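You operate a simulated robot arm through the tools that you are given. There is no shell and no other tool. Be economical: measure what you need, move in short steps, check, and stop when the job is done.

You are at the controls of a simulated two-armed robot. One attempt, no reset.

JOB
Unscrew the black cap, put it away and crate its fitting.
Fine: hold the fitting while you turn; set the cap on the blue square while you open table drawer one; the cap goes in there, shut it again; the fitting stands in the orange crate.

It is judged by the outcome, as a careful person would: the job done as asked, and still so three seconds after it is handed in. It fails if anything else is knocked over, pushed out of place, dropped, spilled or broken. A push-on lid holds only when it is set on centred and level and pressed home; a screw cap is set on level and turned clockwise until tight.

ROBOT AND FRAMES
Two 7-joint arms with two-finger parallel grippers on one trunk, on a base that drives. Base frame: it is fixed to the floor where the robot stands at the start and does not move with it; the origin is under the middle of the robot, x ahead of it, y to its left, z up. Lengths are in mm, angles in degrees, forces in N, time in s.
The left shoulder is at the start at [70, 163, 1195], the right one opposite. Places, roughly: blue square [500, -200, 800]; table drawer one [500, 100, 700]; inside of the table drawer one [500, 100, 700]; orange crate [700, -700, 900]. Payload 3.43 kg a hand.
Tool frame (each hand has its own): the origin (TCP) lies between the finger pads and is the grasp point; the fingertips stand 34 mm ahead of it; z points along the fingers, y is the line along which they close. Largest opening 128 mm; finger width 24, thickness 12; the body of the gripper, 48 by 130 mm, starts 96 mm behind the TCP.
Orientation is told as [roll, pitch, yaw] about the base's x, y, z axes, in that order, counted from this pose: with the fingers straight down and closing along the base's y, the tool's x points along the base's -x, its y along +y and its z along -z.

CONTROLS
- The arms move only by the tool servo_tool. It takes "left_steps", "right_steps" or both (then of equal length, played together; a hand with none holds still); each is a list of rows, each a list of 7 numbers: the shift along the tool's x, y, z in units of 20 mm (1.0 is 20 mm), then the turn, a rotation vector about the tool's x, y, z in units of 8 degrees (1.0 is 8 degrees), then the finger opening in cm, from 0 to 12.8. In form: [[dx, dy, dz, rx, ry, rz, grip], ...]. A call has 1 to 10 rows; each row shifts and turns the commanded pose from where the row before left it, along the tool's axes as they then stand. A call with a number of a shift or a turn outside -1 to 1 is refused whole. Each row takes 0.2 s and may step no farther than 50 mm and 8.6 degrees from the row before; otherwise, or with a gripper value out of range, the whole call is refused. Where a pose cannot be reached the arm comes as near as it can. A force on the tool above 40 N (or 10 N above the force at the start of the call, whichever is more), or a blocked arm, ends the call early, and 0.2 s more pass. The fingers move at their own pace (about 153 mm/s each) and stop on an object; they squeeze with about 42 N. The grip force told is the motor's: it shows also when the fingers shut on nothing. Time passes only in rows, and 0.2 s behind the last, so rows that do not move let the fingers close. The reply holds the time, the measured pose of the TCP, the force on the tool along the base axes, the opening and the grip force, in the units named above and with some noise.
- Cameras (640 x 400 px; columns grow to the right, rows downward): "scene" is now at [125.7, -20.4, 1403.7]; the picture's right is [-0.25, -0.97, 0.00], its down [-0.72, 0.19, -0.66] and it looks along [0.64, -0.17, -0.75] (base axes); focal length 214 px, centre (320, 200). "left" rides on the left gripper at [76, 11, -160] in its tool frame; the picture's right is [-0.15, 0.99, 0.00], its down [-0.88, -0.13, -0.46] and it looks along [-0.45, -0.07, 0.89] (tool axes); focal length 234 px, centre (320, 200). "right" rides on the right gripper at [76, -11, -160] in its tool frame; the picture's right is [0.15, 0.99, 0.00], its down [-0.88, 0.13, -0.46] and it looks along [-0.45, 0.07, 0.89] (tool axes); focal length 234 px, centre (320, 200).
- capture(camera): a new picture of that camera. It takes no simulated time.
- raise_lower(by): slides the trunk up (or, below 0, down) by that many mm; the arms and the scene camera ride with it, the base frame stays. It gives what a move gives, with no picture.
- roll_base(legs): drives the robot by 1 to 6 legs, each [ahead, left, turn to the left] in mm, mm and degrees, along the robot's own axes; the way and the turn of a leg run together, so that a leg with both is an arc; at most 1500 mm and 180 degrees a leg. The arms and the cameras ride along, it lands a little off, and it stops where it bumps. It gives what a move gives.
- aim_head(pan, tilt): turns the head with the scene camera to pan (to the left, within 86 degrees either way) and tilt (down, from -29 to 69), counted from straight ahead of the robot. It gives what a move gives.
- probe_pixels(camera, pixels): for up to 12 pixels [column, row] of the newest picture of that camera ("zoom" is the newest enlarged one), the place [x, y, z] in the base frame of the surface seen there, good to about 2 mm. It takes no simulated time.
- enlarge(camera, box): a new picture of the part [left, top, right, bottom] of that camera's present view, enlarged. It takes no simulated time.
- finish_job(): hands the job in; it is judged then, once.

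Go step by step. Measure first, check grasps and placings, and put right what went wrong. The budget is 80 turns and 78 pictures, counting those below and the enlarged ones. Unless the task says otherwise, let go and move clear before handing in, and close with one line.

The tools are called after "Emit:" as name(argument=value, ...) on one line, values as JSON. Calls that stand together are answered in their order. servo_tool: Moves the arms, as the interface text tells. Its arguments: {"type":"object","properties":{"left_steps":{"type":"array"},"right_steps":{"type":"array"}},"required":[]} The other tools are called the same way: raise_lower (by) slides the trunk up or down; roll_base (legs) drives the base; aim_head (pan, tilt) turns the head that bears the scene camera; capture (camera) takes a picture; probe_pixels (camera, pixels) gives the place of the surface under pixels of a picture; enlarge (camera, box) takes an enlarged picture of a part of a camera's view; finish_job () hands the job in.

At the start:

```text
time_s: 0.0
left_tcp_pos: [594.7, 155.7, 1324.0]
left_ee_rot: [0.0, 0.0, 0.1]
left_contact_force: [0.0, 0.3, 0.3]
left_width: 128.1
left_grasp_force: 0.1
right_tcp_pos: [587.0, -288.8, 1247.8]
right_ee_rot: [0.0, 0.0, 0.0]
right_contact_force: [0.6, 0.1, 0.1]
right_width: 127.9
right_grasp_force: 0.0
trunk travel left (down, up): [-675.0, 265.0]
robot x, y, heading: [-2.5, 1.3, 0.2]
head pan, tilt: [-14.4, 48.3]
```

scene: 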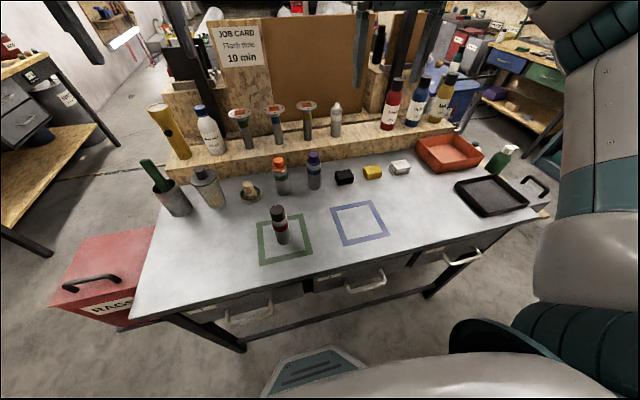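
right: 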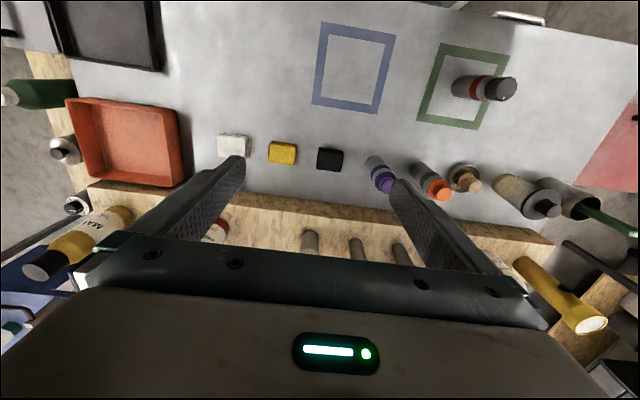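
left: 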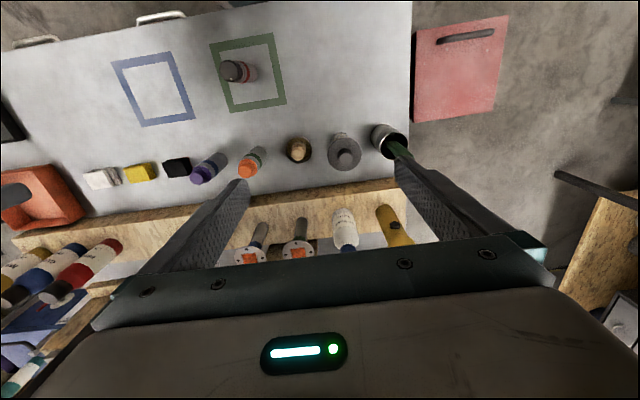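

The black-capped fitting stands in the green square near scene pixel (281,225), and three drawer handles show at about (248,318), (366,282) and (462,257). I'll enlarge both regions and measure.

Emit:
enlarge(camera="scene", box=[230, 140, 430, 265])

Emit:
enlarge(camera="scene", box=[180, 220, 500, 400])

Emit:
probe_pixels(camera="scene", pixels=[[278, 209], [281, 238], [340, 210], [378, 205], [350, 244], [388, 236], [248, 318], [366, 282], [462, 257], [440, 155], [450, 155], [485, 165]])

```text
3.20 times, centred on (330, 202) of scene
```

zoom: 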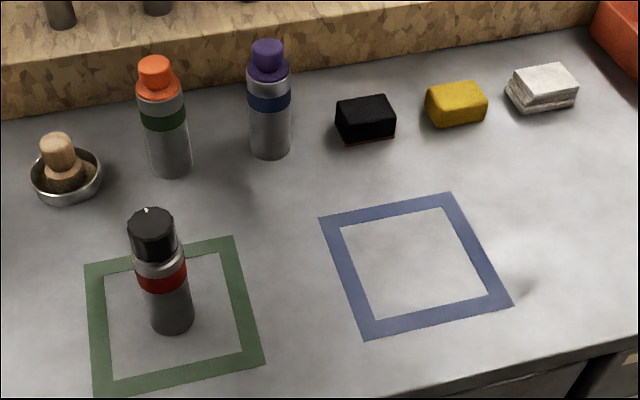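

```text
2.00 times, centred on (340, 310) of scene
```

zoom: 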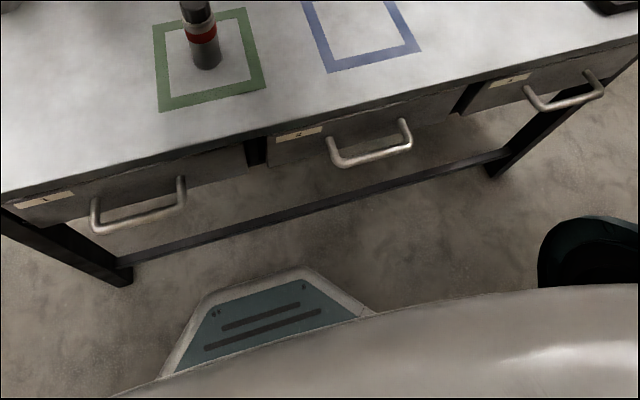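

```text
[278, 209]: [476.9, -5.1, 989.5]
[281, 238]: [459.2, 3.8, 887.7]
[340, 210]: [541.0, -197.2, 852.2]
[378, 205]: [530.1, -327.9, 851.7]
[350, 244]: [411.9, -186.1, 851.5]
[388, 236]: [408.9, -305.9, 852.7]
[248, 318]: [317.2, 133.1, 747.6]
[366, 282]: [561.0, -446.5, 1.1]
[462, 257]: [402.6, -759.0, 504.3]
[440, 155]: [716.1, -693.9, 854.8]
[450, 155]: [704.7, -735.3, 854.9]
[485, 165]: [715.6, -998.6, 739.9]
```

The table top measures z≈852, and the label "1" is on the left drawer with its handle near (317,133,748). I'll take closer looks at the fitting, the handle and the crate.

Emit:
enlarge(camera="scene", box=[250, 195, 314, 255])

Emit:
probe_pixels(camera="zoom", pixels=[[290, 110], [250, 180], [310, 170], [270, 235], [310, 232], [330, 280], [290, 300], [310, 370], [270, 120], [330, 120], [360, 380]])

Emit:
enlarge(camera="scene", box=[180, 270, 300, 345])

```text
6.67 times, centred on (282, 225) of scene
```

zoom: 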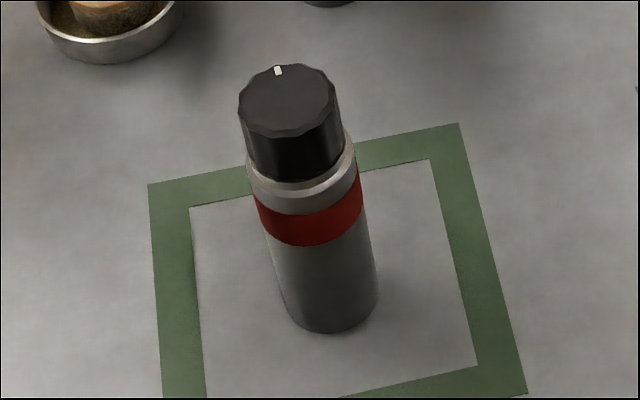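

```text
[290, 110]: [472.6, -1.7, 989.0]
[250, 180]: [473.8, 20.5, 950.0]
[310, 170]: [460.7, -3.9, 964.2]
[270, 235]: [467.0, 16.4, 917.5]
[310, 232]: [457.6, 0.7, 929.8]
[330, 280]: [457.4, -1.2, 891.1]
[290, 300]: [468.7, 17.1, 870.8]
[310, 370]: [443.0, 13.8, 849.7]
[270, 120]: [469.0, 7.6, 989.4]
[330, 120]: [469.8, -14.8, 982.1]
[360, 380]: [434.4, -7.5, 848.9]
```

```text
5.33 times, centred on (240, 308) of scene
```

zoom: 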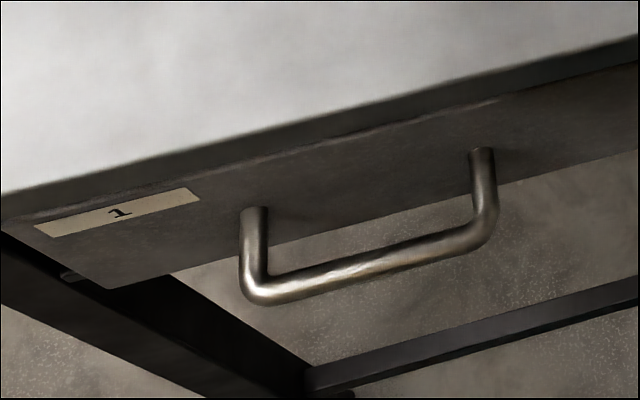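

Next I'll probe the handle bar and the drawer front, then re-enlarge the cap for its rim.

Emit:
probe_pixels(camera="zoom", pixels=[[270, 292], [370, 265], [470, 238], [254, 215], [482, 155], [330, 230], [120, 210], [330, 135], [330, 120], [400, 190], [60, 245], [600, 60]])

Emit:
enlarge(camera="scene", box=[250, 195, 314, 255])

Emit:
probe_pixels(camera="zoom", pixels=[[278, 70], [300, 134], [242, 105], [332, 97], [287, 100], [300, 176], [302, 190], [320, 320], [274, 270], [368, 260]])

Emit:
enlarge(camera="scene", box=[400, 120, 560, 220])

Emit:
probe_pixels(camera="zoom", pixels=[[80, 80], [200, 60], [320, 130], [130, 200], [180, 130], [150, 120], [240, 140], [75, 110], [330, 165], [220, 240], [500, 300], [400, 175]])

```text
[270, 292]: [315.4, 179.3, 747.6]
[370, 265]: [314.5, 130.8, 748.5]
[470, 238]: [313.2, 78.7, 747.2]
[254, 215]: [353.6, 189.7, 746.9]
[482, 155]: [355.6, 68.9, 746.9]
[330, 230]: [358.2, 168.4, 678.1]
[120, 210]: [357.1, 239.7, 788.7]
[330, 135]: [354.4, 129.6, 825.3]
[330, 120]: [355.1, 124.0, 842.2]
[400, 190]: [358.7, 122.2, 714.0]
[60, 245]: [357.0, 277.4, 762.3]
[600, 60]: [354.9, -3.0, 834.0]
```

```text
6.67 times, centred on (282, 225) of scene
```

zoom: 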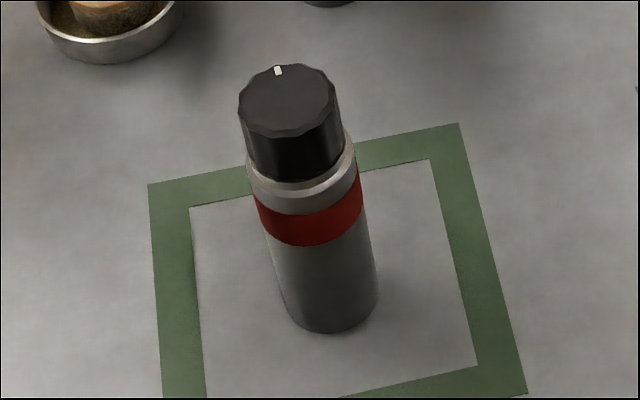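

```text
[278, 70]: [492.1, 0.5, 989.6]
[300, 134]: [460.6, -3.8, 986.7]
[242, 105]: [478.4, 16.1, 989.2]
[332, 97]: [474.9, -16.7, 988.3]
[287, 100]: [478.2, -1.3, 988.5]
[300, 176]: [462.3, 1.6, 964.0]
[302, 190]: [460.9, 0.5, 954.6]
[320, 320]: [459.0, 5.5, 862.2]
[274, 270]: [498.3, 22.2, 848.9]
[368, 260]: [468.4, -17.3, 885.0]
```

```text
4.00 times, centred on (480, 170) of scene
```

zoom: 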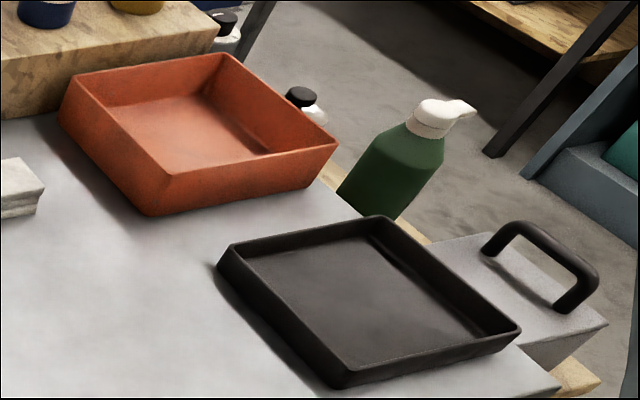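

```text
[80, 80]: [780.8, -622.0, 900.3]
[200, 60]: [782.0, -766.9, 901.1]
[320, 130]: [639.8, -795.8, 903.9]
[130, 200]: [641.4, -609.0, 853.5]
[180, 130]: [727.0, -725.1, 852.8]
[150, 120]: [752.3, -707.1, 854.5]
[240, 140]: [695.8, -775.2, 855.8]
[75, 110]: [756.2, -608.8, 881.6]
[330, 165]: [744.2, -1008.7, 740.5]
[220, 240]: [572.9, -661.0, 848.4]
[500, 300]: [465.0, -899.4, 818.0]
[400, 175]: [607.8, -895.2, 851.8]
```

Cap axis is about (477, 0), cap z 960–989, body radius about 19; crate floor spans x 640–780, y −612…−795. I'll turn the left hand first so it points to −y, tilted 20° down.

Emit:
servo_tool(left_steps=[[0, 0, 0, 0.875, 0, 0, 12.8], [0, 0, 0, 0.875, 0, 0, 12.8], [0, 0, 0, 0.875, 0, 0, 12.8], [0, 0, 0, 0.875, 0, 0, 12.8], [0, 0, 0, 0.875, 0, 0, 12.8], [0, 0, 0, 0.875, 0, 0, 12.8], [0, 0, 0, 0.875, 0, 0, 12.8], [0, 0, 0, 0.875, 0, 0, 12.8], [0, 0, 0, 0.875, 0, 0, 12.8], [0, 0, 0, 0.875, 0, 0, 12.8]])

Emit:
servo_tool(left_steps=[[0, 0, -0.5, 0, 0, -1, 10], [0, 0, -0.5, 0, 0, -1, 10], [0, 0, -0.5, 0, 0, -1, 10], [0, 0, -0.5, 0, 0, -1, 10], [0, 0, -0.5, 0, 0, -1, 10], [0, 0, 0, 0, 0, -1, 10], [0, 0, 0, 0, 0, -1, 10], [0, 0, 0, 0, 0, -1, 10], [0, 0, 0, 0, 0, -1, 10], [0, 0, 0, 0, 0, -1, 10]])

```text
time_s: 2.2
left_tcp_pos: [594.5, 156.0, 1325.0]
left_ee_rot: [-70.2, 0.0, 0.1]
left_contact_force: [-0.4, -0.1, -0.5]
left_width: 128.0
left_grasp_force: 0.1
right_tcp_pos: [587.0, -288.5, 1248.3]
right_ee_rot: [0.0, 0.0, 0.0]
right_contact_force: [0.6, 0.1, -0.2]
right_width: 128.1
right_grasp_force: 0.0
trunk travel left (down, up): [-675.0, 265.0]
robot x, y, heading: [3.5, -0.2, 0.1]
head pan, tilt: [-14.4, 48.3]
```

```text
time_s: 4.4
left_tcp_pos: [594.5, 202.5, 1341.9]
left_ee_rot: [-25.3, 67.8, 63.1]
left_contact_force: [0.3, -0.6, -0.4]
left_width: 100.0
left_grasp_force: 0.1
right_tcp_pos: [587.0, -290.2, 1248.1]
right_ee_rot: [0.0, 0.1, 0.0]
right_contact_force: [-0.1, 1.0, -0.2]
right_width: 128.1
right_grasp_force: 0.1
trunk travel left (down, up): [-675.0, 265.0]
robot x, y, heading: [1.0, 1.3, 0.0]
head pan, tilt: [-14.4, 48.3]
```

Both turns were reached. I'll finish the last 10° of roll and bring the left hand down to a stand-off beside the fitting.

Emit:
servo_tool(left_steps=[[0, 0, 0, 0, 0, -0.65, 10], [0, 0, 0, 0, 0, -0.6, 10], [-0.975, 0.325, 0.619, 0, 0, 0, 10], [-0.975, 0.325, 0.619, 0, 0, 0, 10], [-0.975, 0.325, 0.619, 0, 0, 0, 10], [-0.975, 0.325, 0.619, 0, 0, 0, 10], [-0.975, 0.325, 0.619, 0, 0, 0, 10], [-0.975, 0.325, 0.619, 0, 0, 0, 10], [-0.975, 0.325, 0.619, 0, 0, 0, 10], [-0.975, 0.325, 0.619, 0, 0, 0, 10]])

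Emit:
servo_tool(left_steps=[[-0.975, 0.325, 0.619, 0, 0, 0, 9], [-0.975, 0.325, 0.619, 0, 0, 0, 9], [-0.975, 0.325, 0.619, 0, 0, 0, 9], [-0.975, 0.325, 0.619, 0, 0, 0, 9], [-0.975, 0.325, 0.619, 0, 0, 0, 9], [-0.975, 0.325, 0.619, 0, 0, 0, 9], [-0.975, 0.325, 0.619, 0, 0, 0, 9], [-0.975, 0.325, 0.619, 0, 0, 0, 9], [-0.975, 0.325, 0.619, 0, 0, 0, 9], [-0.975, 0.325, 0.619, 0, 0, 0, 9]])

Emit:
capture(camera="left")

Emit:
capture(camera="scene")

```text
time_s: 6.6
left_tcp_pos: [544.1, 160.7, 1160.1]
left_ee_rot: [0.0, 70.0, 89.9]
left_contact_force: [0.6, -0.5, 0.8]
left_width: 100.2
left_grasp_force: 0.1
right_tcp_pos: [586.7, -289.2, 1248.0]
right_ee_rot: [0.0, 0.0, 0.0]
right_contact_force: [-0.1, 0.6, -0.4]
right_width: 128.2
right_grasp_force: 0.0
trunk travel left (down, up): [-675.0, 265.0]
robot x, y, heading: [3.0, -1.2, -0.0]
head pan, tilt: [-14.4, 48.3]
```

```text
time_s: 8.8
left_tcp_pos: [478.4, 112.4, 934.1]
left_ee_rot: [-0.2, 69.9, 89.9]
left_contact_force: [-0.1, -0.5, -0.7]
left_width: 90.0
left_grasp_force: 0.1
right_tcp_pos: [586.2, -290.4, 1248.9]
right_ee_rot: [0.0, 0.0, 0.0]
right_contact_force: [1.1, 0.8, 1.3]
right_width: 128.1
right_grasp_force: 0.1
trunk travel left (down, up): [-675.0, 265.0]
robot x, y, heading: [2.0, 1.0, 0.1]
head pan, tilt: [-14.4, 48.3]
```

```text
68 pictures are left
```

left: 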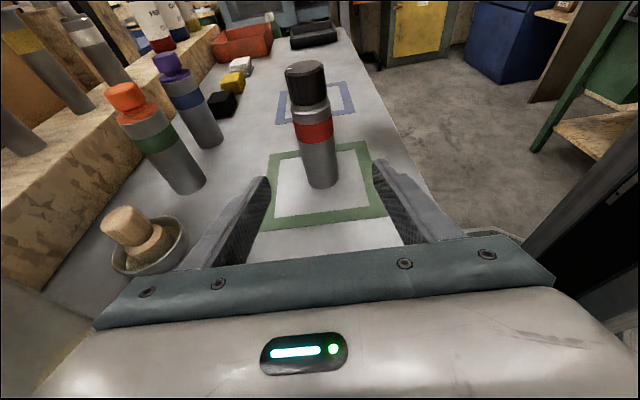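

```text
67 pictures are left
```

scene: 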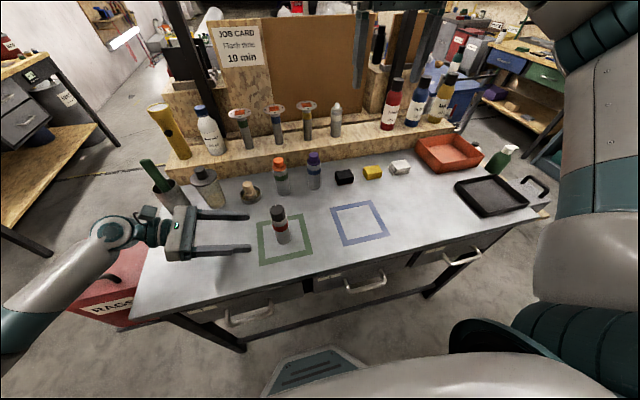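

The left hand is lined up with the fitting between its fingers (left picture, around (318,150)). I'll advance 119 mm along the fingers and close on the body.

Emit:
servo_tool(left_steps=[[0, 0.05, 0.99, 0, 0, 0, 9], [0, 0, 0.99, 0, 0, 0, 9], [0, 0, 0.99, 0, 0, 0, 9], [0, 0, 0.99, 0, 0, 0, 9], [0, 0, 0.99, 0, 0, 0, 9], [0.08, 0, 0.99, 0, 0, 0, 9], [0, 0, 0, 0, 0, 0, 6], [0, 0, 0, 0, 0, 0, 4.5], [0, 0, 0, 0, 0, 0, 3], [0, 0, 0, 0, 0, 0, 3]])

Emit:
servo_tool(right_steps=[[0.55, 0.98, 0.6, 0, 0, 0, 7], [0.55, 0.98, 0.6, 0, 0, 0, 7], [0.55, 0.98, 0.6, 0, 0, 0, 7], [0.55, 0.98, 0.6, 0, 0, 0, 7], [0.55, 0.98, 0.6, 0, 0, 0, 7], [0.55, 0.98, 0.6, 0, 0, 0, 7], [0.55, 0.98, 0.6, 0, 0, 0, 7], [0.55, 0.98, 0.6, 0, 0, 0, 7], [0.55, 0.98, 0.6, 0, 0, 0, 7], [0.55, 0.98, 0.6, 0, 0, 0, 7]])

Emit:
capture(camera="left")

Emit:
capture(camera="scene")

```text
time_s: 11.0
left_tcp_pos: [477.3, -0.2, 895.4]
left_ee_rot: [0.1, 70.0, 90.0]
left_contact_force: [0.3, 0.5, -0.5]
left_width: 40.9
left_grasp_force: 41.9
right_tcp_pos: [587.2, -289.2, 1248.7]
right_ee_rot: [0.0, -0.1, 0.0]
right_contact_force: [0.7, -0.4, 0.6]
right_width: 128.2
right_grasp_force: 0.1
trunk travel left (down, up): [-675.0, 265.0]
robot x, y, heading: [-1.3, -1.0, 0.1]
head pan, tilt: [-14.4, 48.3]
```

```text
time_s: 13.2
left_tcp_pos: [478.0, 0.9, 895.2]
left_ee_rot: [0.1, 70.1, 89.9]
left_contact_force: [0.0, 1.0, 1.4]
left_width: 40.5
left_grasp_force: 42.0
right_tcp_pos: [477.7, -94.1, 1127.6]
right_ee_rot: [0.0, 0.0, 0.0]
right_contact_force: [0.7, 0.5, 0.3]
right_width: 70.0
right_grasp_force: 0.1
trunk travel left (down, up): [-675.0, 265.0]
robot x, y, heading: [-0.9, 0.0, -0.0]
head pan, tilt: [-14.4, 48.3]
```

```text
66 pictures are left
```

left: 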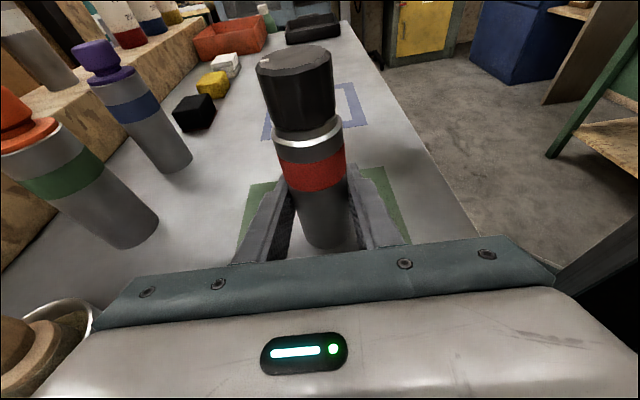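

```text
65 pictures are left
```

scene: 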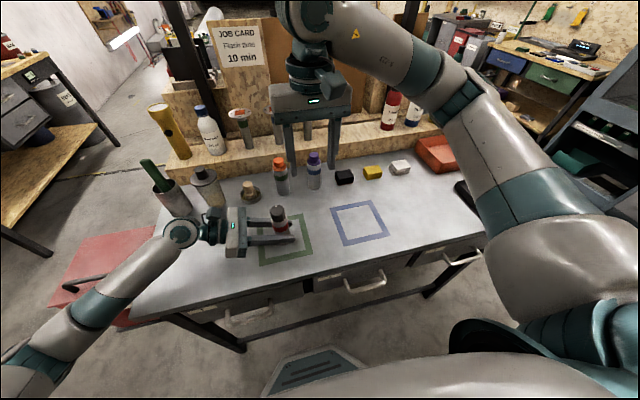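

The body is held (opening 40.5, 42 N). I'll check where the cap stands now and its bottom edge, using the left picture.

Emit:
enlarge(camera="left", box=[230, 30, 390, 200])

Emit:
probe_pixels(camera="left", pixels=[[259, 70], [332, 62], [295, 47], [298, 78], [300, 100], [304, 127], [306, 134], [308, 142], [310, 150]])

```text
2.35 times, centred on (310, 115) of left
```

zoom: 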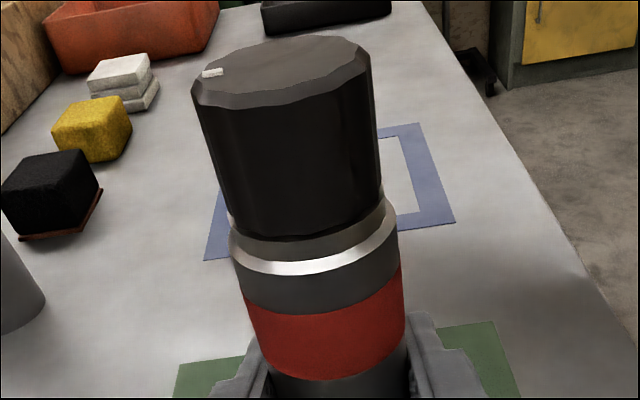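

```text
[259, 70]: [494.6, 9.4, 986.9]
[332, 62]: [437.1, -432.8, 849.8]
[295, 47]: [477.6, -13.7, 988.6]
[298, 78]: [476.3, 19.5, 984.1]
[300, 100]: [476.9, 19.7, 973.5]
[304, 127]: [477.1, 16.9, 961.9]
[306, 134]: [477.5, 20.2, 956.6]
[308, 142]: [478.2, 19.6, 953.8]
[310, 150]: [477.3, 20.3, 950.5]
```

Cap axis is (477, 0.5), its lower edge about z 958, top 989. I'll bring the right hand over it, pre-rotating clockwise, down to TCP z≈996, and grip.

Emit:
servo_tool(right_steps=[[0, 0.946, 0, 0, 0, 0, 7], [0, 0.946, 0, 0, 0, 0, 7], [0, 0.946, 0, 0, 0, 0, 7], [0.02, 0.946, 0, 0, 0, 0, 7], [0, 0.946, 0, 0, 0, 0, 7], [0, 0, 0.66, 0, 0, 1, 6.5], [0, 0, 0.66, 0, 0, 1, 6.5], [0, 0, 0.66, 0, 0, 1, 6.5], [0, 0, 0.66, 0, 0, 1, 6.5], [0, 0, 0.66, 0, 0, 1, 6.5]])

Emit:
servo_tool(right_steps=[[0, 0, 0.66, 0, 0, 1, 6.5], [0, 0, 0.66, 0, 0, 1, 6.5], [0, 0, 0.66, 0, 0, 1, 6.5], [0, 0, 0.66, 0, 0, 1, 6.5], [0, 0, 0.6, 0, 0, 1, 6.5], [0, 0, 0, 0, 0, 0, 6.5]])

Emit:
capture(camera="left")

Emit:
capture(camera="right")

```text
time_s: 15.4
left_tcp_pos: [477.7, 1.3, 895.6]
left_ee_rot: [-0.1, 70.0, 90.0]
left_contact_force: [0.5, -0.2, 0.7]
left_width: 40.8
left_grasp_force: 42.1
right_tcp_pos: [475.7, 1.4, 1062.7]
right_ee_rot: [-0.1, 0.0, -40.2]
right_contact_force: [-0.5, -0.2, -0.4]
right_width: 65.0
right_grasp_force: 0.0
trunk travel left (down, up): [-675.0, 265.0]
robot x, y, heading: [-1.3, 3.2, 0.1]
head pan, tilt: [-14.4, 48.3]
```

```text
time_s: 16.8
left_tcp_pos: [478.1, -0.1, 896.0]
left_ee_rot: [-0.1, 70.0, 90.0]
left_contact_force: [0.0, 1.3, 1.3]
left_width: 40.9
left_grasp_force: 41.8
right_tcp_pos: [475.5, 1.1, 997.8]
right_ee_rot: [0.1, 0.0, -80.0]
right_contact_force: [-0.4, -0.7, -0.8]
right_width: 65.3
right_grasp_force: 0.0
trunk travel left (down, up): [-675.0, 265.0]
robot x, y, heading: [-0.9, 1.2, -0.1]
head pan, tilt: [-14.4, 48.3]
```

```text
63 pictures are left
```

left: 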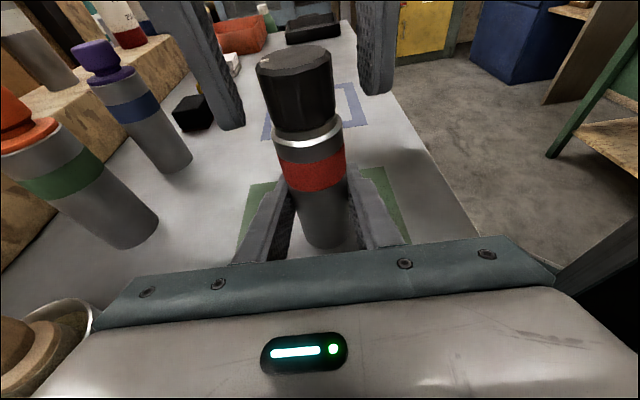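

```text
62 pictures are left
```

right: 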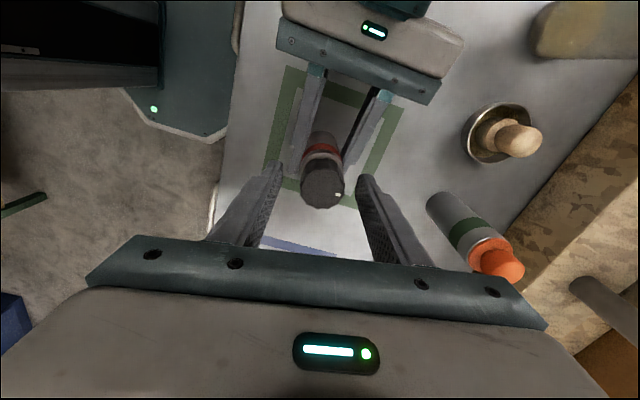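

The right fingers straddle the cap. I'll centre 1.6 mm, close, and start turning counter-clockwise.

Emit:
servo_tool(right_steps=[[0, 0.08, 0.05, 0, 0, 0, 5], [0, 0, 0, 0, 0, 0, 3], [0, 0, 0, 0, 0, 0, 2.5], [0, 0, 0, 0, 0, 0, 2.5]])

Emit:
servo_tool(right_steps=[[0, 0, 0, 0, 0, -1, 2.5], [0, 0, 0, 0, 0, -1, 2.5], [0, 0, 0, 0, 0, -1, 2.5], [0, 0, 0, 0, 0, -1, 2.5], [0, 0, 0, 0, 0, -1, 2.5], [0, 0, 0, 0, 0, -1, 2.5], [0, 0, 0, 0, 0, -1, 2.5], [0, 0, 0, 0, 0, -1, 2.5], [0, 0, 0, 0, 0, -1, 2.5], [0, 0, 0, 0, 0, -1, 2.5]])

Emit:
enlarge(camera="left", box=[210, 20, 410, 220])

```text
time_s: 17.8
left_tcp_pos: [477.1, 1.5, 895.3]
left_ee_rot: [-0.1, 70.1, 90.1]
left_contact_force: [-1.6, 1.2, 1.4]
left_width: 40.9
left_grasp_force: 41.4
right_tcp_pos: [477.3, 1.6, 997.5]
right_ee_rot: [-0.1, 0.0, -79.9]
right_contact_force: [1.8, -2.1, 1.7]
right_width: 34.2
right_grasp_force: 42.4
trunk travel left (down, up): [-675.0, 265.0]
robot x, y, heading: [-0.3, -0.4, 0.1]
head pan, tilt: [-14.4, 48.3]
```

```text
time_s: 20.0
left_tcp_pos: [477.3, 0.2, 896.2]
left_ee_rot: [-0.1, 70.0, 90.0]
left_contact_force: [4.0, -0.2, -0.3]
left_width: 41.0
left_grasp_force: 42.1
right_tcp_pos: [477.5, 0.5, 996.3]
right_ee_rot: [0.0, 0.1, 0.1]
right_contact_force: [-4.2, -0.9, 3.9]
right_width: 34.2
right_grasp_force: 42.3
trunk travel left (down, up): [-675.0, 265.0]
robot x, y, heading: [0.7, -2.6, 0.2]
head pan, tilt: [-14.4, 48.3]
```

```text
2.00 times, centred on (310, 120) of left
```

zoom: 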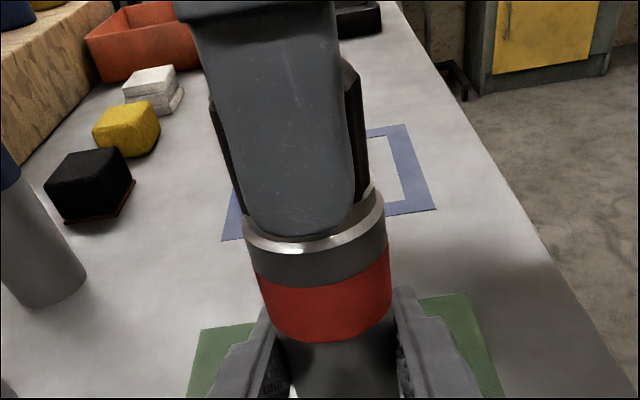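

The turn took without slipping (Fz +3.9 N, so the cap pushes up slightly). I'll continue 80° with a small rise.

Emit:
servo_tool(right_steps=[[0, 0, -0.005, 0, 0, -1, 2.5], [0, 0, -0.005, 0, 0, -1, 2.5], [0, 0, -0.005, 0, 0, -1, 2.5], [0, 0, -0.005, 0, 0, -1, 2.5], [0, 0, -0.005, 0, 0, -1, 2.5], [0, 0, -0.005, 0, 0, -1, 2.5], [0, 0, -0.005, 0, 0, -1, 2.5], [0, 0, -0.005, 0, 0, -1, 2.5], [0, 0, -0.005, 0, 0, -1, 2.5], [0, 0, -0.005, 0, 0, -1, 2.5]])

Emit:
enlarge(camera="left", box=[210, 20, 410, 220])

```text
time_s: 22.2
left_tcp_pos: [477.0, 0.5, 896.0]
left_ee_rot: [-0.2, 70.0, 89.8]
left_contact_force: [2.7, 13.2, 2.7]
left_width: 40.6
left_grasp_force: 41.7
right_tcp_pos: [478.6, 1.3, 998.6]
right_ee_rot: [-0.1, 0.0, 80.2]
right_contact_force: [-1.4, -10.8, 0.2]
right_width: 34.8
right_grasp_force: 41.8
trunk travel left (down, up): [-675.0, 265.0]
robot x, y, heading: [-0.4, 2.6, -0.1]
head pan, tilt: [-14.4, 48.3]
```

```text
2.00 times, centred on (310, 120) of left
```

zoom: 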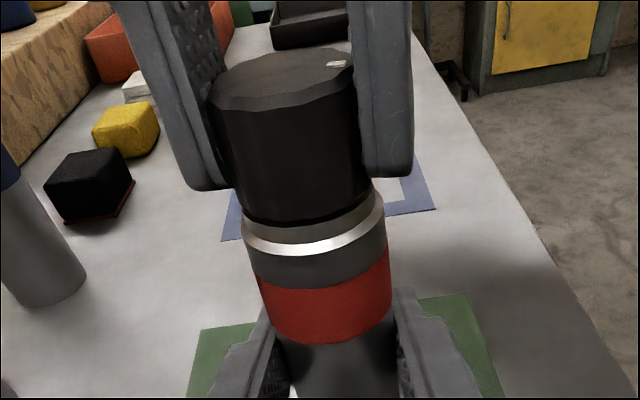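

The cap has clearly turned; I'll probe its white mark at zoom (337,64) to verify the amount, then regrip.

Emit:
probe_pixels(camera="zoom", pixels=[[337, 64], [283, 78], [285, 215], [285, 190], [286, 230], [230, 80], [340, 80]])

Emit:
capture(camera="right")

```text
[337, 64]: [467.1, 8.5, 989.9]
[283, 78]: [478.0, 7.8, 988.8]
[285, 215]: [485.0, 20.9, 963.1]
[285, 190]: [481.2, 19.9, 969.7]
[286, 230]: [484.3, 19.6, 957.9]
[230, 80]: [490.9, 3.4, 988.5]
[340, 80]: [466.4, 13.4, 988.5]
```

```text
59 pictures are left
```

right: 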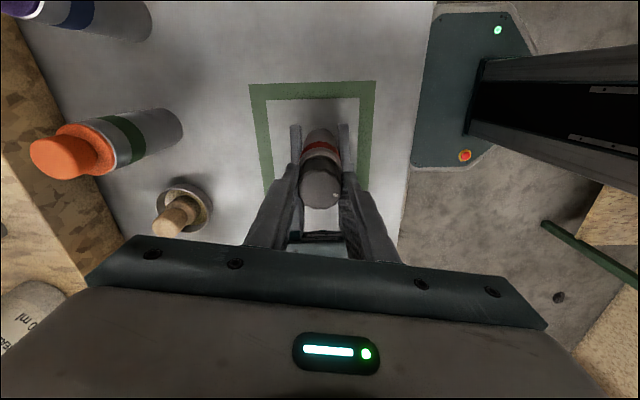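

The mark is at (467,8.5), confirming a 160° turn. I'll open, rotate back 160°, regrip and turn another 160°.

Emit:
servo_tool(right_steps=[[0, 0, 0, 0, 0, 0, 6], [0, 0, 0, 0, 0, 1, 6], [0, 0, 0, 0, 0, 1, 6], [0, 0, 0, 0, 0, 1, 6], [0, 0, 0, 0, 0, 1, 6], [0, 0, 0, 0, 0, 1, 6], [0, 0, 0, 0, 0, 1, 6], [0, 0, 0, 0, 0, 1, 6], [0, 0, 0, 0, 0, 1, 6], [0, 0, 0, 0, 0, 1, 6]])

Emit:
servo_tool(right_steps=[[0, 0, 0, 0, 0, 1, 6], [0, 0, 0, 0, 0, 1, 6], [0, 0, 0, 0, 0, 1, 6], [0, 0, 0, 0, 0, 1, 6], [0, 0, 0, 0, 0, 1, 6], [0, 0, 0, 0, 0, 1, 6], [0, 0, 0, 0, 0, 1, 6], [0, 0, 0, 0, 0, 1, 6], [0, 0, 0, 0, 0, 1, 6], [0, 0, 0, 0, 0, 1, 6]])

Emit:
servo_tool(right_steps=[[0, 0, 0, 0, 0, 1, 6], [0, 0, 0, 0, 0, 0, 3], [0, 0, 0, 0, 0, 0, 2.5], [0, 0, 0, 0, 0, 0, 2.5], [0, 0, 0, 0, 0, -1, 2.5], [0, 0, -0.005, 0, 0, -1, 2.5], [0, 0, -0.005, 0, 0, -1, 2.5], [0, 0, -0.005, 0, 0, -1, 2.5], [0, 0, -0.005, 0, 0, -1, 2.5], [0, 0, -0.005, 0, 0, -1, 2.5]])

Emit:
servo_tool(right_steps=[[0, 0, -0.005, 0, 0, -1, 2.5], [0, 0, -0.005, 0, 0, -1, 2.5], [0, 0, -0.005, 0, 0, -1, 2.5], [0, 0, -0.005, 0, 0, -1, 2.5], [0, 0, -0.005, 0, 0, -1, 2.5], [0, 0, -0.005, 0, 0, -1, 2.5], [0, 0, -0.005, 0, 0, -1, 2.5], [0, 0, -0.005, 0, 0, -1, 2.5], [0, 0, -0.005, 0, 0, -1, 2.5], [0, 0, -0.005, 0, 0, -1, 2.5]])

Emit:
enlarge(camera="left", box=[210, 20, 410, 220])

```text
time_s: 24.4
left_tcp_pos: [478.5, 0.8, 896.1]
left_ee_rot: [-0.1, 69.9, 90.0]
left_contact_force: [-1.8, 0.3, 2.2]
left_width: 40.7
left_grasp_force: 42.4
right_tcp_pos: [476.8, 1.5, 997.8]
right_ee_rot: [0.0, 0.1, 8.0]
right_contact_force: [-0.4, -0.5, 0.0]
right_width: 60.2
right_grasp_force: 0.1
trunk travel left (down, up): [-675.0, 265.0]
robot x, y, heading: [-0.1, -0.2, 0.1]
head pan, tilt: [-14.4, 48.3]
```

```text
time_s: 26.6
left_tcp_pos: [478.4, 0.5, 895.7]
left_ee_rot: [-0.1, 70.1, 89.8]
left_contact_force: [-1.3, -0.3, 1.1]
left_width: 40.6
left_grasp_force: 42.3
right_tcp_pos: [477.8, 0.8, 998.1]
right_ee_rot: [0.1, 0.1, -72.2]
right_contact_force: [-0.1, 0.4, -0.1]
right_width: 60.0
right_grasp_force: 0.1
trunk travel left (down, up): [-675.0, 265.0]
robot x, y, heading: [0.1, -2.4, -0.0]
head pan, tilt: [-14.4, 48.3]
```

```text
time_s: 28.8
left_tcp_pos: [477.3, 0.3, 894.9]
left_ee_rot: [-0.1, 70.0, 90.0]
left_contact_force: [-0.5, 1.9, 0.8]
left_width: 40.7
left_grasp_force: 42.0
right_tcp_pos: [478.1, 1.5, 998.2]
right_ee_rot: [0.0, -0.1, -31.9]
right_contact_force: [-0.2, -1.9, -0.2]
right_width: 34.9
right_grasp_force: 41.6
trunk travel left (down, up): [-675.0, 265.0]
robot x, y, heading: [-1.9, 3.0, 0.1]
head pan, tilt: [-14.4, 48.3]
```

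```text
time_s: 31.0
left_tcp_pos: [477.0, -0.3, 895.5]
left_ee_rot: [-0.2, 69.9, 90.0]
left_contact_force: [-1.3, 0.3, 1.0]
left_width: 40.7
left_grasp_force: 42.5
right_tcp_pos: [477.3, 0.7, 998.8]
right_ee_rot: [0.0, 0.0, 48.0]
right_contact_force: [1.4, -0.2, 0.0]
right_width: 35.0
right_grasp_force: 42.3
trunk travel left (down, up): [-675.0, 265.0]
robot x, y, heading: [0.9, -0.3, -0.0]
head pan, tilt: [-14.4, 48.3]
```

```text
2.00 times, centred on (310, 120) of left
```

zoom: 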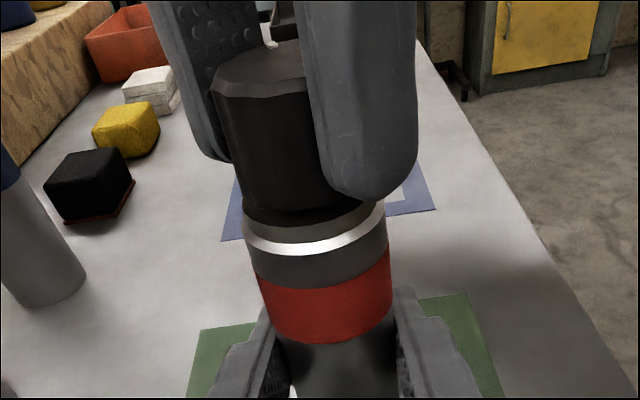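

A gap shows under the cap (zoom row ~220) and the forces are now small. I'll turn a bit more, then try a gentle lift.

Emit:
servo_tool(right_steps=[[0, 0, -0.005, 0, 0, -1, 2.5], [0, 0, -0.005, 0, 0, -1, 2.5], [0, 0, -0.005, 0, 0, -1, 2.5], [0, 0, -0.005, 0, 0, -1, 2.5], [0, 0, -0.005, 0, 0, -1, 2.5], [0, 0, -0.005, 0, 0, -1, 2.5], [0, 0, -0.1, 0, 0, 0, 2.5], [0, 0, -0.1, 0, 0, 0, 2.5]])

Emit:
enlarge(camera="left", box=[210, 20, 410, 220])

```text
time_s: 32.8
left_tcp_pos: [478.7, -0.2, 895.8]
left_ee_rot: [-0.3, 70.0, 89.9]
left_contact_force: [0.7, -0.1, 6.0]
left_width: 40.9
left_grasp_force: 41.5
right_tcp_pos: [477.0, -0.0, 1003.1]
right_ee_rot: [0.1, 0.0, 88.0]
right_contact_force: [1.1, 0.6, -9.2]
right_width: 34.8
right_grasp_force: 41.9
right hand out of reach, approached as far as the arm can: row 6
trunk travel left (down, up): [-675.0, 265.0]
robot x, y, heading: [1.9, -3.0, -0.1]
head pan, tilt: [-14.4, 48.3]
```

```text
2.00 times, centred on (310, 120) of left
```

zoom: 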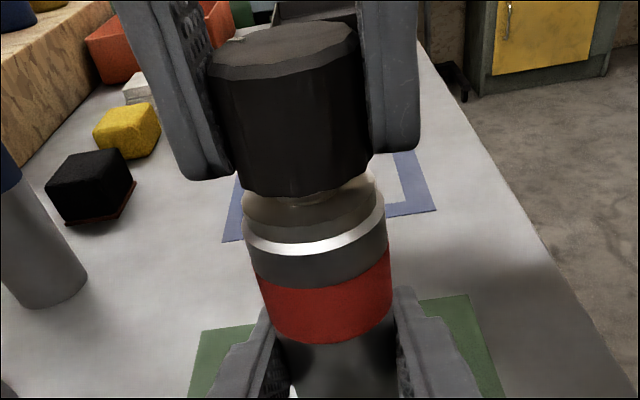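

The lift met 9 N, so the thread still holds, though the cap is several mm higher. I'll ease off, regrip and turn another stretch.

Emit:
servo_tool(right_steps=[[0, 0, 0.1, 0, 0, 0, 2.5], [0, 0, 0, 0, 0, 0, 6], [0, 0, 0, 0, 0, 1, 6], [0, 0, 0, 0, 0, 1, 6], [0, 0, 0, 0, 0, 1, 6], [0, 0, 0, 0, 0, 1, 6], [0, 0, 0, 0, 0, 1, 6], [0, 0, 0, 0, 0, 1, 6], [0, 0, 0, 0, 0, 1, 6], [0, 0, 0, 0, 0, 1, 6]])

Emit:
servo_tool(right_steps=[[0, 0, 0, 0, 0, 1, 6], [0, 0, 0, 0, 0, 1, 6], [0, 0, 0, 0, 0, 1, 6], [0, 0, 0, 0, 0, 1, 6], [0, 0, 0, 0, 0, 1, 6], [0, 0, 0, 0, 0, 1, 6], [0, 0, 0, 0, 0, 1, 6], [0, 0, 0, 0, 0, 1, 6], [0, 0, 0, 0, 0, 1, 6], [0, 0, 0, 0, 0, 1, 6]])

Emit:
enlarge(camera="left", box=[210, 20, 410, 220])

Emit:
probe_pixels(camera="zoom", pixels=[[285, 50], [285, 150], [285, 185], [290, 195], [300, 205], [300, 230]])

```text
time_s: 35.0
left_tcp_pos: [477.1, 0.7, 897.3]
left_ee_rot: [-0.1, 70.0, 90.0]
left_contact_force: [1.8, 0.6, 2.5]
left_width: 40.6
left_grasp_force: 42.0
right_tcp_pos: [477.7, 0.6, 1000.0]
right_ee_rot: [0.0, 0.0, 23.8]
right_contact_force: [0.1, 0.2, -0.3]
right_width: 59.8
right_grasp_force: 0.0
trunk travel left (down, up): [-675.0, 265.0]
robot x, y, heading: [-0.8, -2.8, -0.0]
head pan, tilt: [-14.4, 48.3]
```

```text
time_s: 37.2
left_tcp_pos: [476.7, 0.6, 896.5]
left_ee_rot: [0.0, 70.0, 90.1]
left_contact_force: [0.5, 0.1, 2.4]
left_width: 40.4
left_grasp_force: 41.5
right_tcp_pos: [477.3, 2.3, 1002.2]
right_ee_rot: [0.0, 0.0, -56.2]
right_contact_force: [0.4, 0.8, 1.2]
right_width: 59.8
right_grasp_force: 0.0
trunk travel left (down, up): [-675.0, 265.0]
robot x, y, heading: [-1.5, 1.2, 0.3]
head pan, tilt: [-14.4, 48.3]
```

```text
2.00 times, centred on (310, 120) of left
```

zoom: 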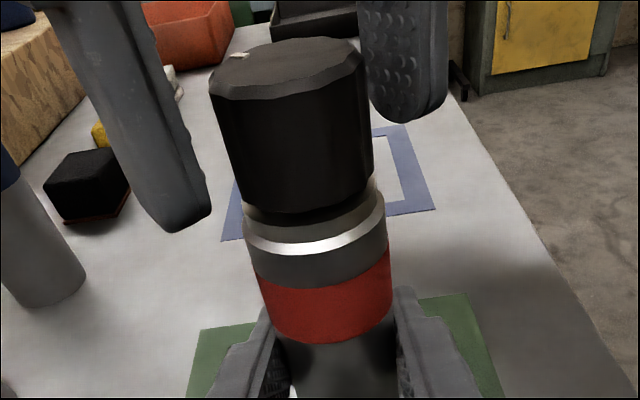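

```text
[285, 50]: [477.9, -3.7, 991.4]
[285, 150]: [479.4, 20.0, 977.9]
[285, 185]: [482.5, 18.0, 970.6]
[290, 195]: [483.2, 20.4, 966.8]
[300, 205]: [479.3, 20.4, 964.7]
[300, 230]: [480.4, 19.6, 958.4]
```

The cap settled back with its top at ~991, so it may be nearly free. I'll regrip slightly lower, turn ~128° more and lift.

Emit:
servo_tool(right_steps=[[0, 0, 0.15, 0, 0, 1, 6], [0, 0, 0, 0, 0, 1, 6], [0, 0, 0, 0, 0, 0, 3], [0, 0, 0, 0, 0, 0, 2.5], [0, 0, 0, 0, 0, 0, 2.5], [0, 0, -0.01, 0, 0, -1, 2.5], [0, 0, -0.01, 0, 0, -1, 2.5], [0, 0, -0.01, 0, 0, -1, 2.5], [0, 0, -0.01, 0, 0, -1, 2.5], [0, 0, -0.01, 0, 0, -1, 2.5]])

Emit:
servo_tool(right_steps=[[0, 0, -0.01, 0, 0, -1, 2.5], [0, 0, -0.01, 0, 0, -1, 2.5], [0, 0, -0.01, 0, 0, -1, 2.5], [0, 0, -0.01, 0, 0, -1, 2.5], [0, 0, -0.01, 0, 0, -1, 2.5], [0, 0, -0.01, 0, 0, -1, 2.5], [0, 0, -0.01, 0, 0, -1, 2.5], [0, 0, -0.01, 0, 0, -1, 2.5], [0, 0, -0.01, 0, 0, -1, 2.5], [0, 0, -0.01, 0, 0, -1, 2.5]])

Emit:
servo_tool(right_steps=[[0, 0, -0.01, 0, 0, -1, 2.5], [0, 0, -0.01, 0, 0, -1, 2.5], [0, 0, -0.15, 0, 0, 0, 2.5], [0, 0, -0.15, 0, 0, 0, 2.5], [0, 0, -0.15, 0, 0, 0, 2.5]])

Emit:
enlarge(camera="left", box=[210, 20, 410, 220])

```text
time_s: 39.4
left_tcp_pos: [478.3, 0.7, 896.4]
left_ee_rot: [0.0, 70.0, 90.0]
left_contact_force: [-1.8, 2.1, 1.8]
left_width: 40.5
left_grasp_force: 42.0
right_tcp_pos: [478.2, 1.5, 1000.3]
right_ee_rot: [0.0, 0.0, -31.8]
right_contact_force: [0.2, -2.5, 0.8]
right_width: 34.1
right_grasp_force: 42.4
trunk travel left (down, up): [-675.0, 265.0]
robot x, y, heading: [0.1, 0.9, -0.0]
head pan, tilt: [-14.4, 48.3]
```

```text
time_s: 41.6
left_tcp_pos: [478.8, 1.5, 895.5]
left_ee_rot: [-0.2, 70.1, 90.0]
left_contact_force: [-1.0, 0.4, -0.5]
left_width: 40.5
left_grasp_force: 42.1
right_tcp_pos: [476.8, 1.9, 1001.8]
right_ee_rot: [0.1, 0.0, 48.1]
right_contact_force: [0.2, -0.5, -0.5]
right_width: 34.3
right_grasp_force: 42.2
trunk travel left (down, up): [-675.0, 265.0]
robot x, y, heading: [1.3, -3.9, -0.1]
head pan, tilt: [-14.4, 48.3]
```

```text
time_s: 42.8
left_tcp_pos: [478.3, 0.9, 895.8]
left_ee_rot: [-0.1, 70.1, 90.0]
left_contact_force: [-0.7, 0.5, -0.3]
left_width: 40.7
left_grasp_force: 41.6
right_tcp_pos: [478.7, 1.8, 1010.4]
right_ee_rot: [0.0, 0.0, 64.0]
right_contact_force: [-0.6, -0.1, -0.1]
right_width: 34.8
right_grasp_force: 42.2
trunk travel left (down, up): [-675.0, 265.0]
robot x, y, heading: [-0.6, -0.2, -0.2]
head pan, tilt: [-14.4, 48.3]
```

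```text
2.00 times, centred on (310, 120) of left
```

zoom: 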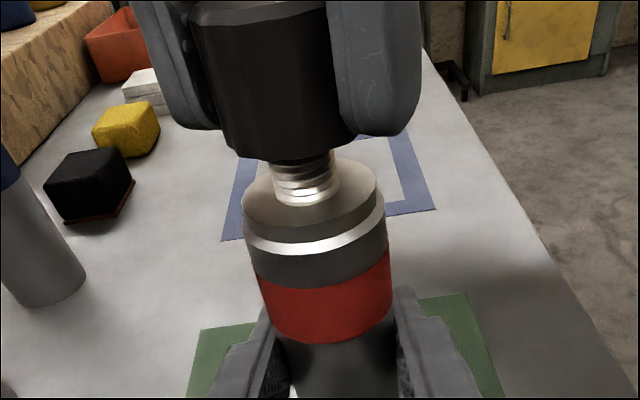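

The cap is free (threads visible, zero force). I'll lift it, turn the wrist back to neutral and carry it over the blue square centre (473,−254).

Emit:
servo_tool(right_steps=[[0, 0, -0.4, 0, 0, 1, 2.5], [0, 0, -0.4, 0, 0, 1, 2.5], [0, 0, -0.4, 0, 0, 1, 2.5], [0, 0, -0.4, 0, 0, 1, 2.5], [0, 0, -0.4, 0, 0, 1, 2.5], [0, 0, -0.4, 0, 0, 1, 2.5], [0, 0, -0.4, 0, 0, 1, 2.5], [0, 0, -0.4, 0, 0, 1, 2.5], [0.1, -0.9, 0, 0, 0, 0, 2.5], [0.1, -0.9, 0, 0, 0, 0, 2.5]])

Emit:
servo_tool(right_steps=[[0, -1, 0, 0, 0, 0, 2.5], [0, -1, 0, 0, 0, 0, 2.5], [0, -1, 0.5, 0, 0, 0, 2.5], [0, -1, 0.5, 0, 0, 0, 2.5], [0, -1, 0.5, 0, 0, 0, 2.5], [0, -1, 0.5, 0, 0, 0, 2.5], [0, -1, 0.5, 0, 0, 0, 2.5], [0, -1, 0.5, 0, 0, 0, 2.5], [0, -1, 0.5, 0, 0, 0, 2.5], [0, -1, 0.5, 0, 0, 0, 2.5]])

Emit:
capture(camera="scene")

Emit:
capture(camera="right")

```text
time_s: 45.0
left_tcp_pos: [477.7, -0.1, 895.3]
left_ee_rot: [-0.1, 70.1, 90.1]
left_contact_force: [-0.6, -0.5, 0.2]
left_width: 40.7
left_grasp_force: 42.2
right_tcp_pos: [471.4, -32.8, 1075.5]
right_ee_rot: [0.0, 0.0, -0.1]
right_contact_force: [-0.4, -0.1, -0.3]
right_width: 34.4
right_grasp_force: 41.8
trunk travel left (down, up): [-675.0, 265.0]
robot x, y, heading: [-1.3, 1.3, -0.2]
head pan, tilt: [-14.4, 48.3]
```

```text
time_s: 47.2
left_tcp_pos: [478.1, -0.9, 895.8]
left_ee_rot: [-0.1, 70.1, 90.0]
left_contact_force: [-0.8, -1.2, 0.5]
left_width: 40.6
left_grasp_force: 42.1
right_tcp_pos: [474.1, -236.7, 995.7]
right_ee_rot: [0.0, 0.1, 0.1]
right_contact_force: [0.3, 0.1, -1.4]
right_width: 34.5
right_grasp_force: 42.2
trunk travel left (down, up): [-675.0, 265.0]
robot x, y, heading: [2.0, -1.4, 0.1]
head pan, tilt: [-14.4, 48.3]
```

```text
54 pictures are left
```

scene: 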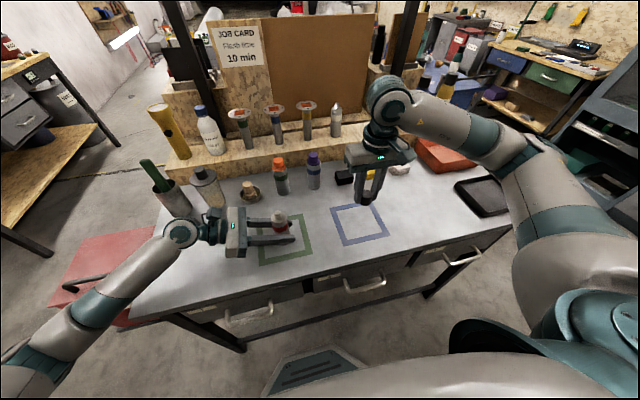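

```text
53 pictures are left
```

right: 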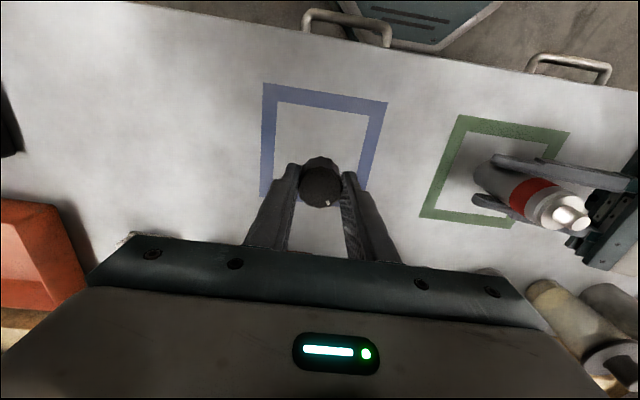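

The cap is held over the blue square (right picture (320,185)). I'll lower it to the table surface.

Emit:
servo_tool(right_steps=[[0, -0.2, 0.9, 0, 0, 0, 2.5], [0, -0.2, 0.9, 0, 0, 0, 2.5], [0, -0.2, 0.9, 0, 0, 0, 2.5], [0, -0.2, 0.9, 0, 0, 0, 2.5], [0, 0, 0.9, 0, 0, 0, 2.5], [0, 0, 0.3, 0, 0, 0, 2.5], [0, 0, 0.1, 0, 0, 0, 2.5], [0, 0, 0.1, 0, 0, 0, 2.5]])

Emit:
enlarge(camera="right", box=[240, 100, 400, 260])

Emit:
enlarge(camera="scene", box=[320, 170, 410, 250])

```text
time_s: 49.0
left_tcp_pos: [478.8, 1.2, 895.9]
left_ee_rot: [0.0, 69.9, 90.0]
left_contact_force: [0.1, -0.3, -0.3]
left_width: 40.6
left_grasp_force: 41.9
right_tcp_pos: [473.0, -252.1, 895.1]
right_ee_rot: [0.0, 0.0, 0.0]
right_contact_force: [-0.1, -0.2, -0.2]
right_width: 34.2
right_grasp_force: 42.4
trunk travel left (down, up): [-675.0, 265.0]
robot x, y, heading: [0.7, 1.2, 0.1]
head pan, tilt: [-14.4, 48.3]
```

```text
2.50 times, centred on (320, 180) of right
```

zoom: 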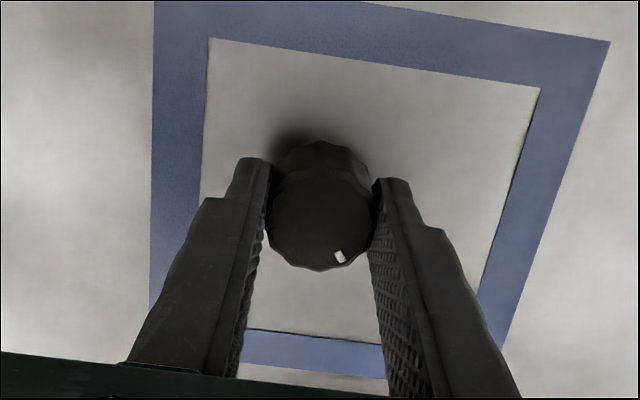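

```text
5.00 times, centred on (365, 210) of scene
```

zoom: 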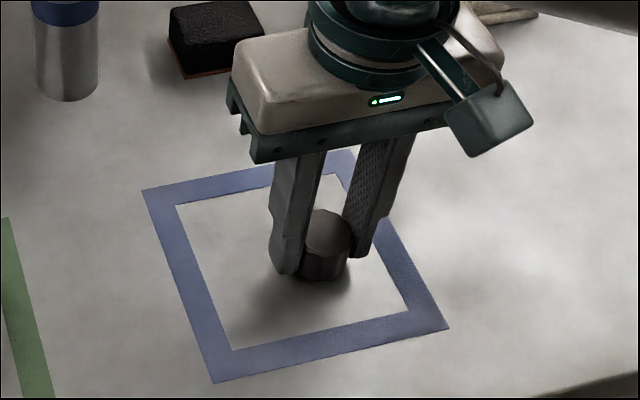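

The cap is still a few mm above the table; I'll probe its height (zoom (328,228), (320,278)).

Emit:
probe_pixels(camera="zoom", pixels=[[328, 225], [330, 235], [322, 270], [322, 277], [320, 300]])

Emit:
servo_tool(right_steps=[[0, 0, 0.08, 0, 0, 0, 2.5], [0, 0, 0.05, 0, 0, 0, 2.5], [0, 0, 0, 0, 0, 0, 2.5]])

```text
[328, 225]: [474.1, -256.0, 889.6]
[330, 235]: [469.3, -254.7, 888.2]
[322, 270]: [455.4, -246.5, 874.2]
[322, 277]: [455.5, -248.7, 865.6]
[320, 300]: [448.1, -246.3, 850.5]
```

```text
time_s: 49.8
left_tcp_pos: [478.5, -0.8, 894.7]
left_ee_rot: [0.1, 69.9, 90.0]
left_contact_force: [0.2, 0.2, 0.1]
left_width: 40.9
left_grasp_force: 42.2
right_tcp_pos: [474.0, -250.6, 891.4]
right_ee_rot: [0.0, 0.0, 0.0]
right_contact_force: [0.0, 0.3, -1.2]
right_width: 34.3
right_grasp_force: 41.5
trunk travel left (down, up): [-675.0, 265.0]
robot x, y, heading: [-2.7, -0.6, 0.1]
head pan, tilt: [-14.4, 48.3]
```

The cap bottom should still be ~3 mm up; I'll step down and watch the force.

Emit:
servo_tool(right_steps=[[0, 0, 0.07, 0, 0, 0, 2.5], [0, 0, 0.05, 0, 0, 0, 2.5], [0, 0, 0, 0, 0, 0, 2.5]])

```text
time_s: 50.6
left_tcp_pos: [477.6, 0.9, 896.0]
left_ee_rot: [-0.1, 70.0, 89.9]
left_contact_force: [0.0, -1.3, 0.2]
left_width: 40.6
left_grasp_force: 41.7
right_tcp_pos: [473.9, -250.8, 890.1]
right_ee_rot: [0.0, 0.0, 0.0]
right_contact_force: [-0.3, -0.5, -0.7]
right_width: 34.3
right_grasp_force: 42.2
trunk travel left (down, up): [-675.0, 265.0]
robot x, y, heading: [0.1, -0.2, -0.2]
head pan, tilt: [-14.4, 48.3]
```

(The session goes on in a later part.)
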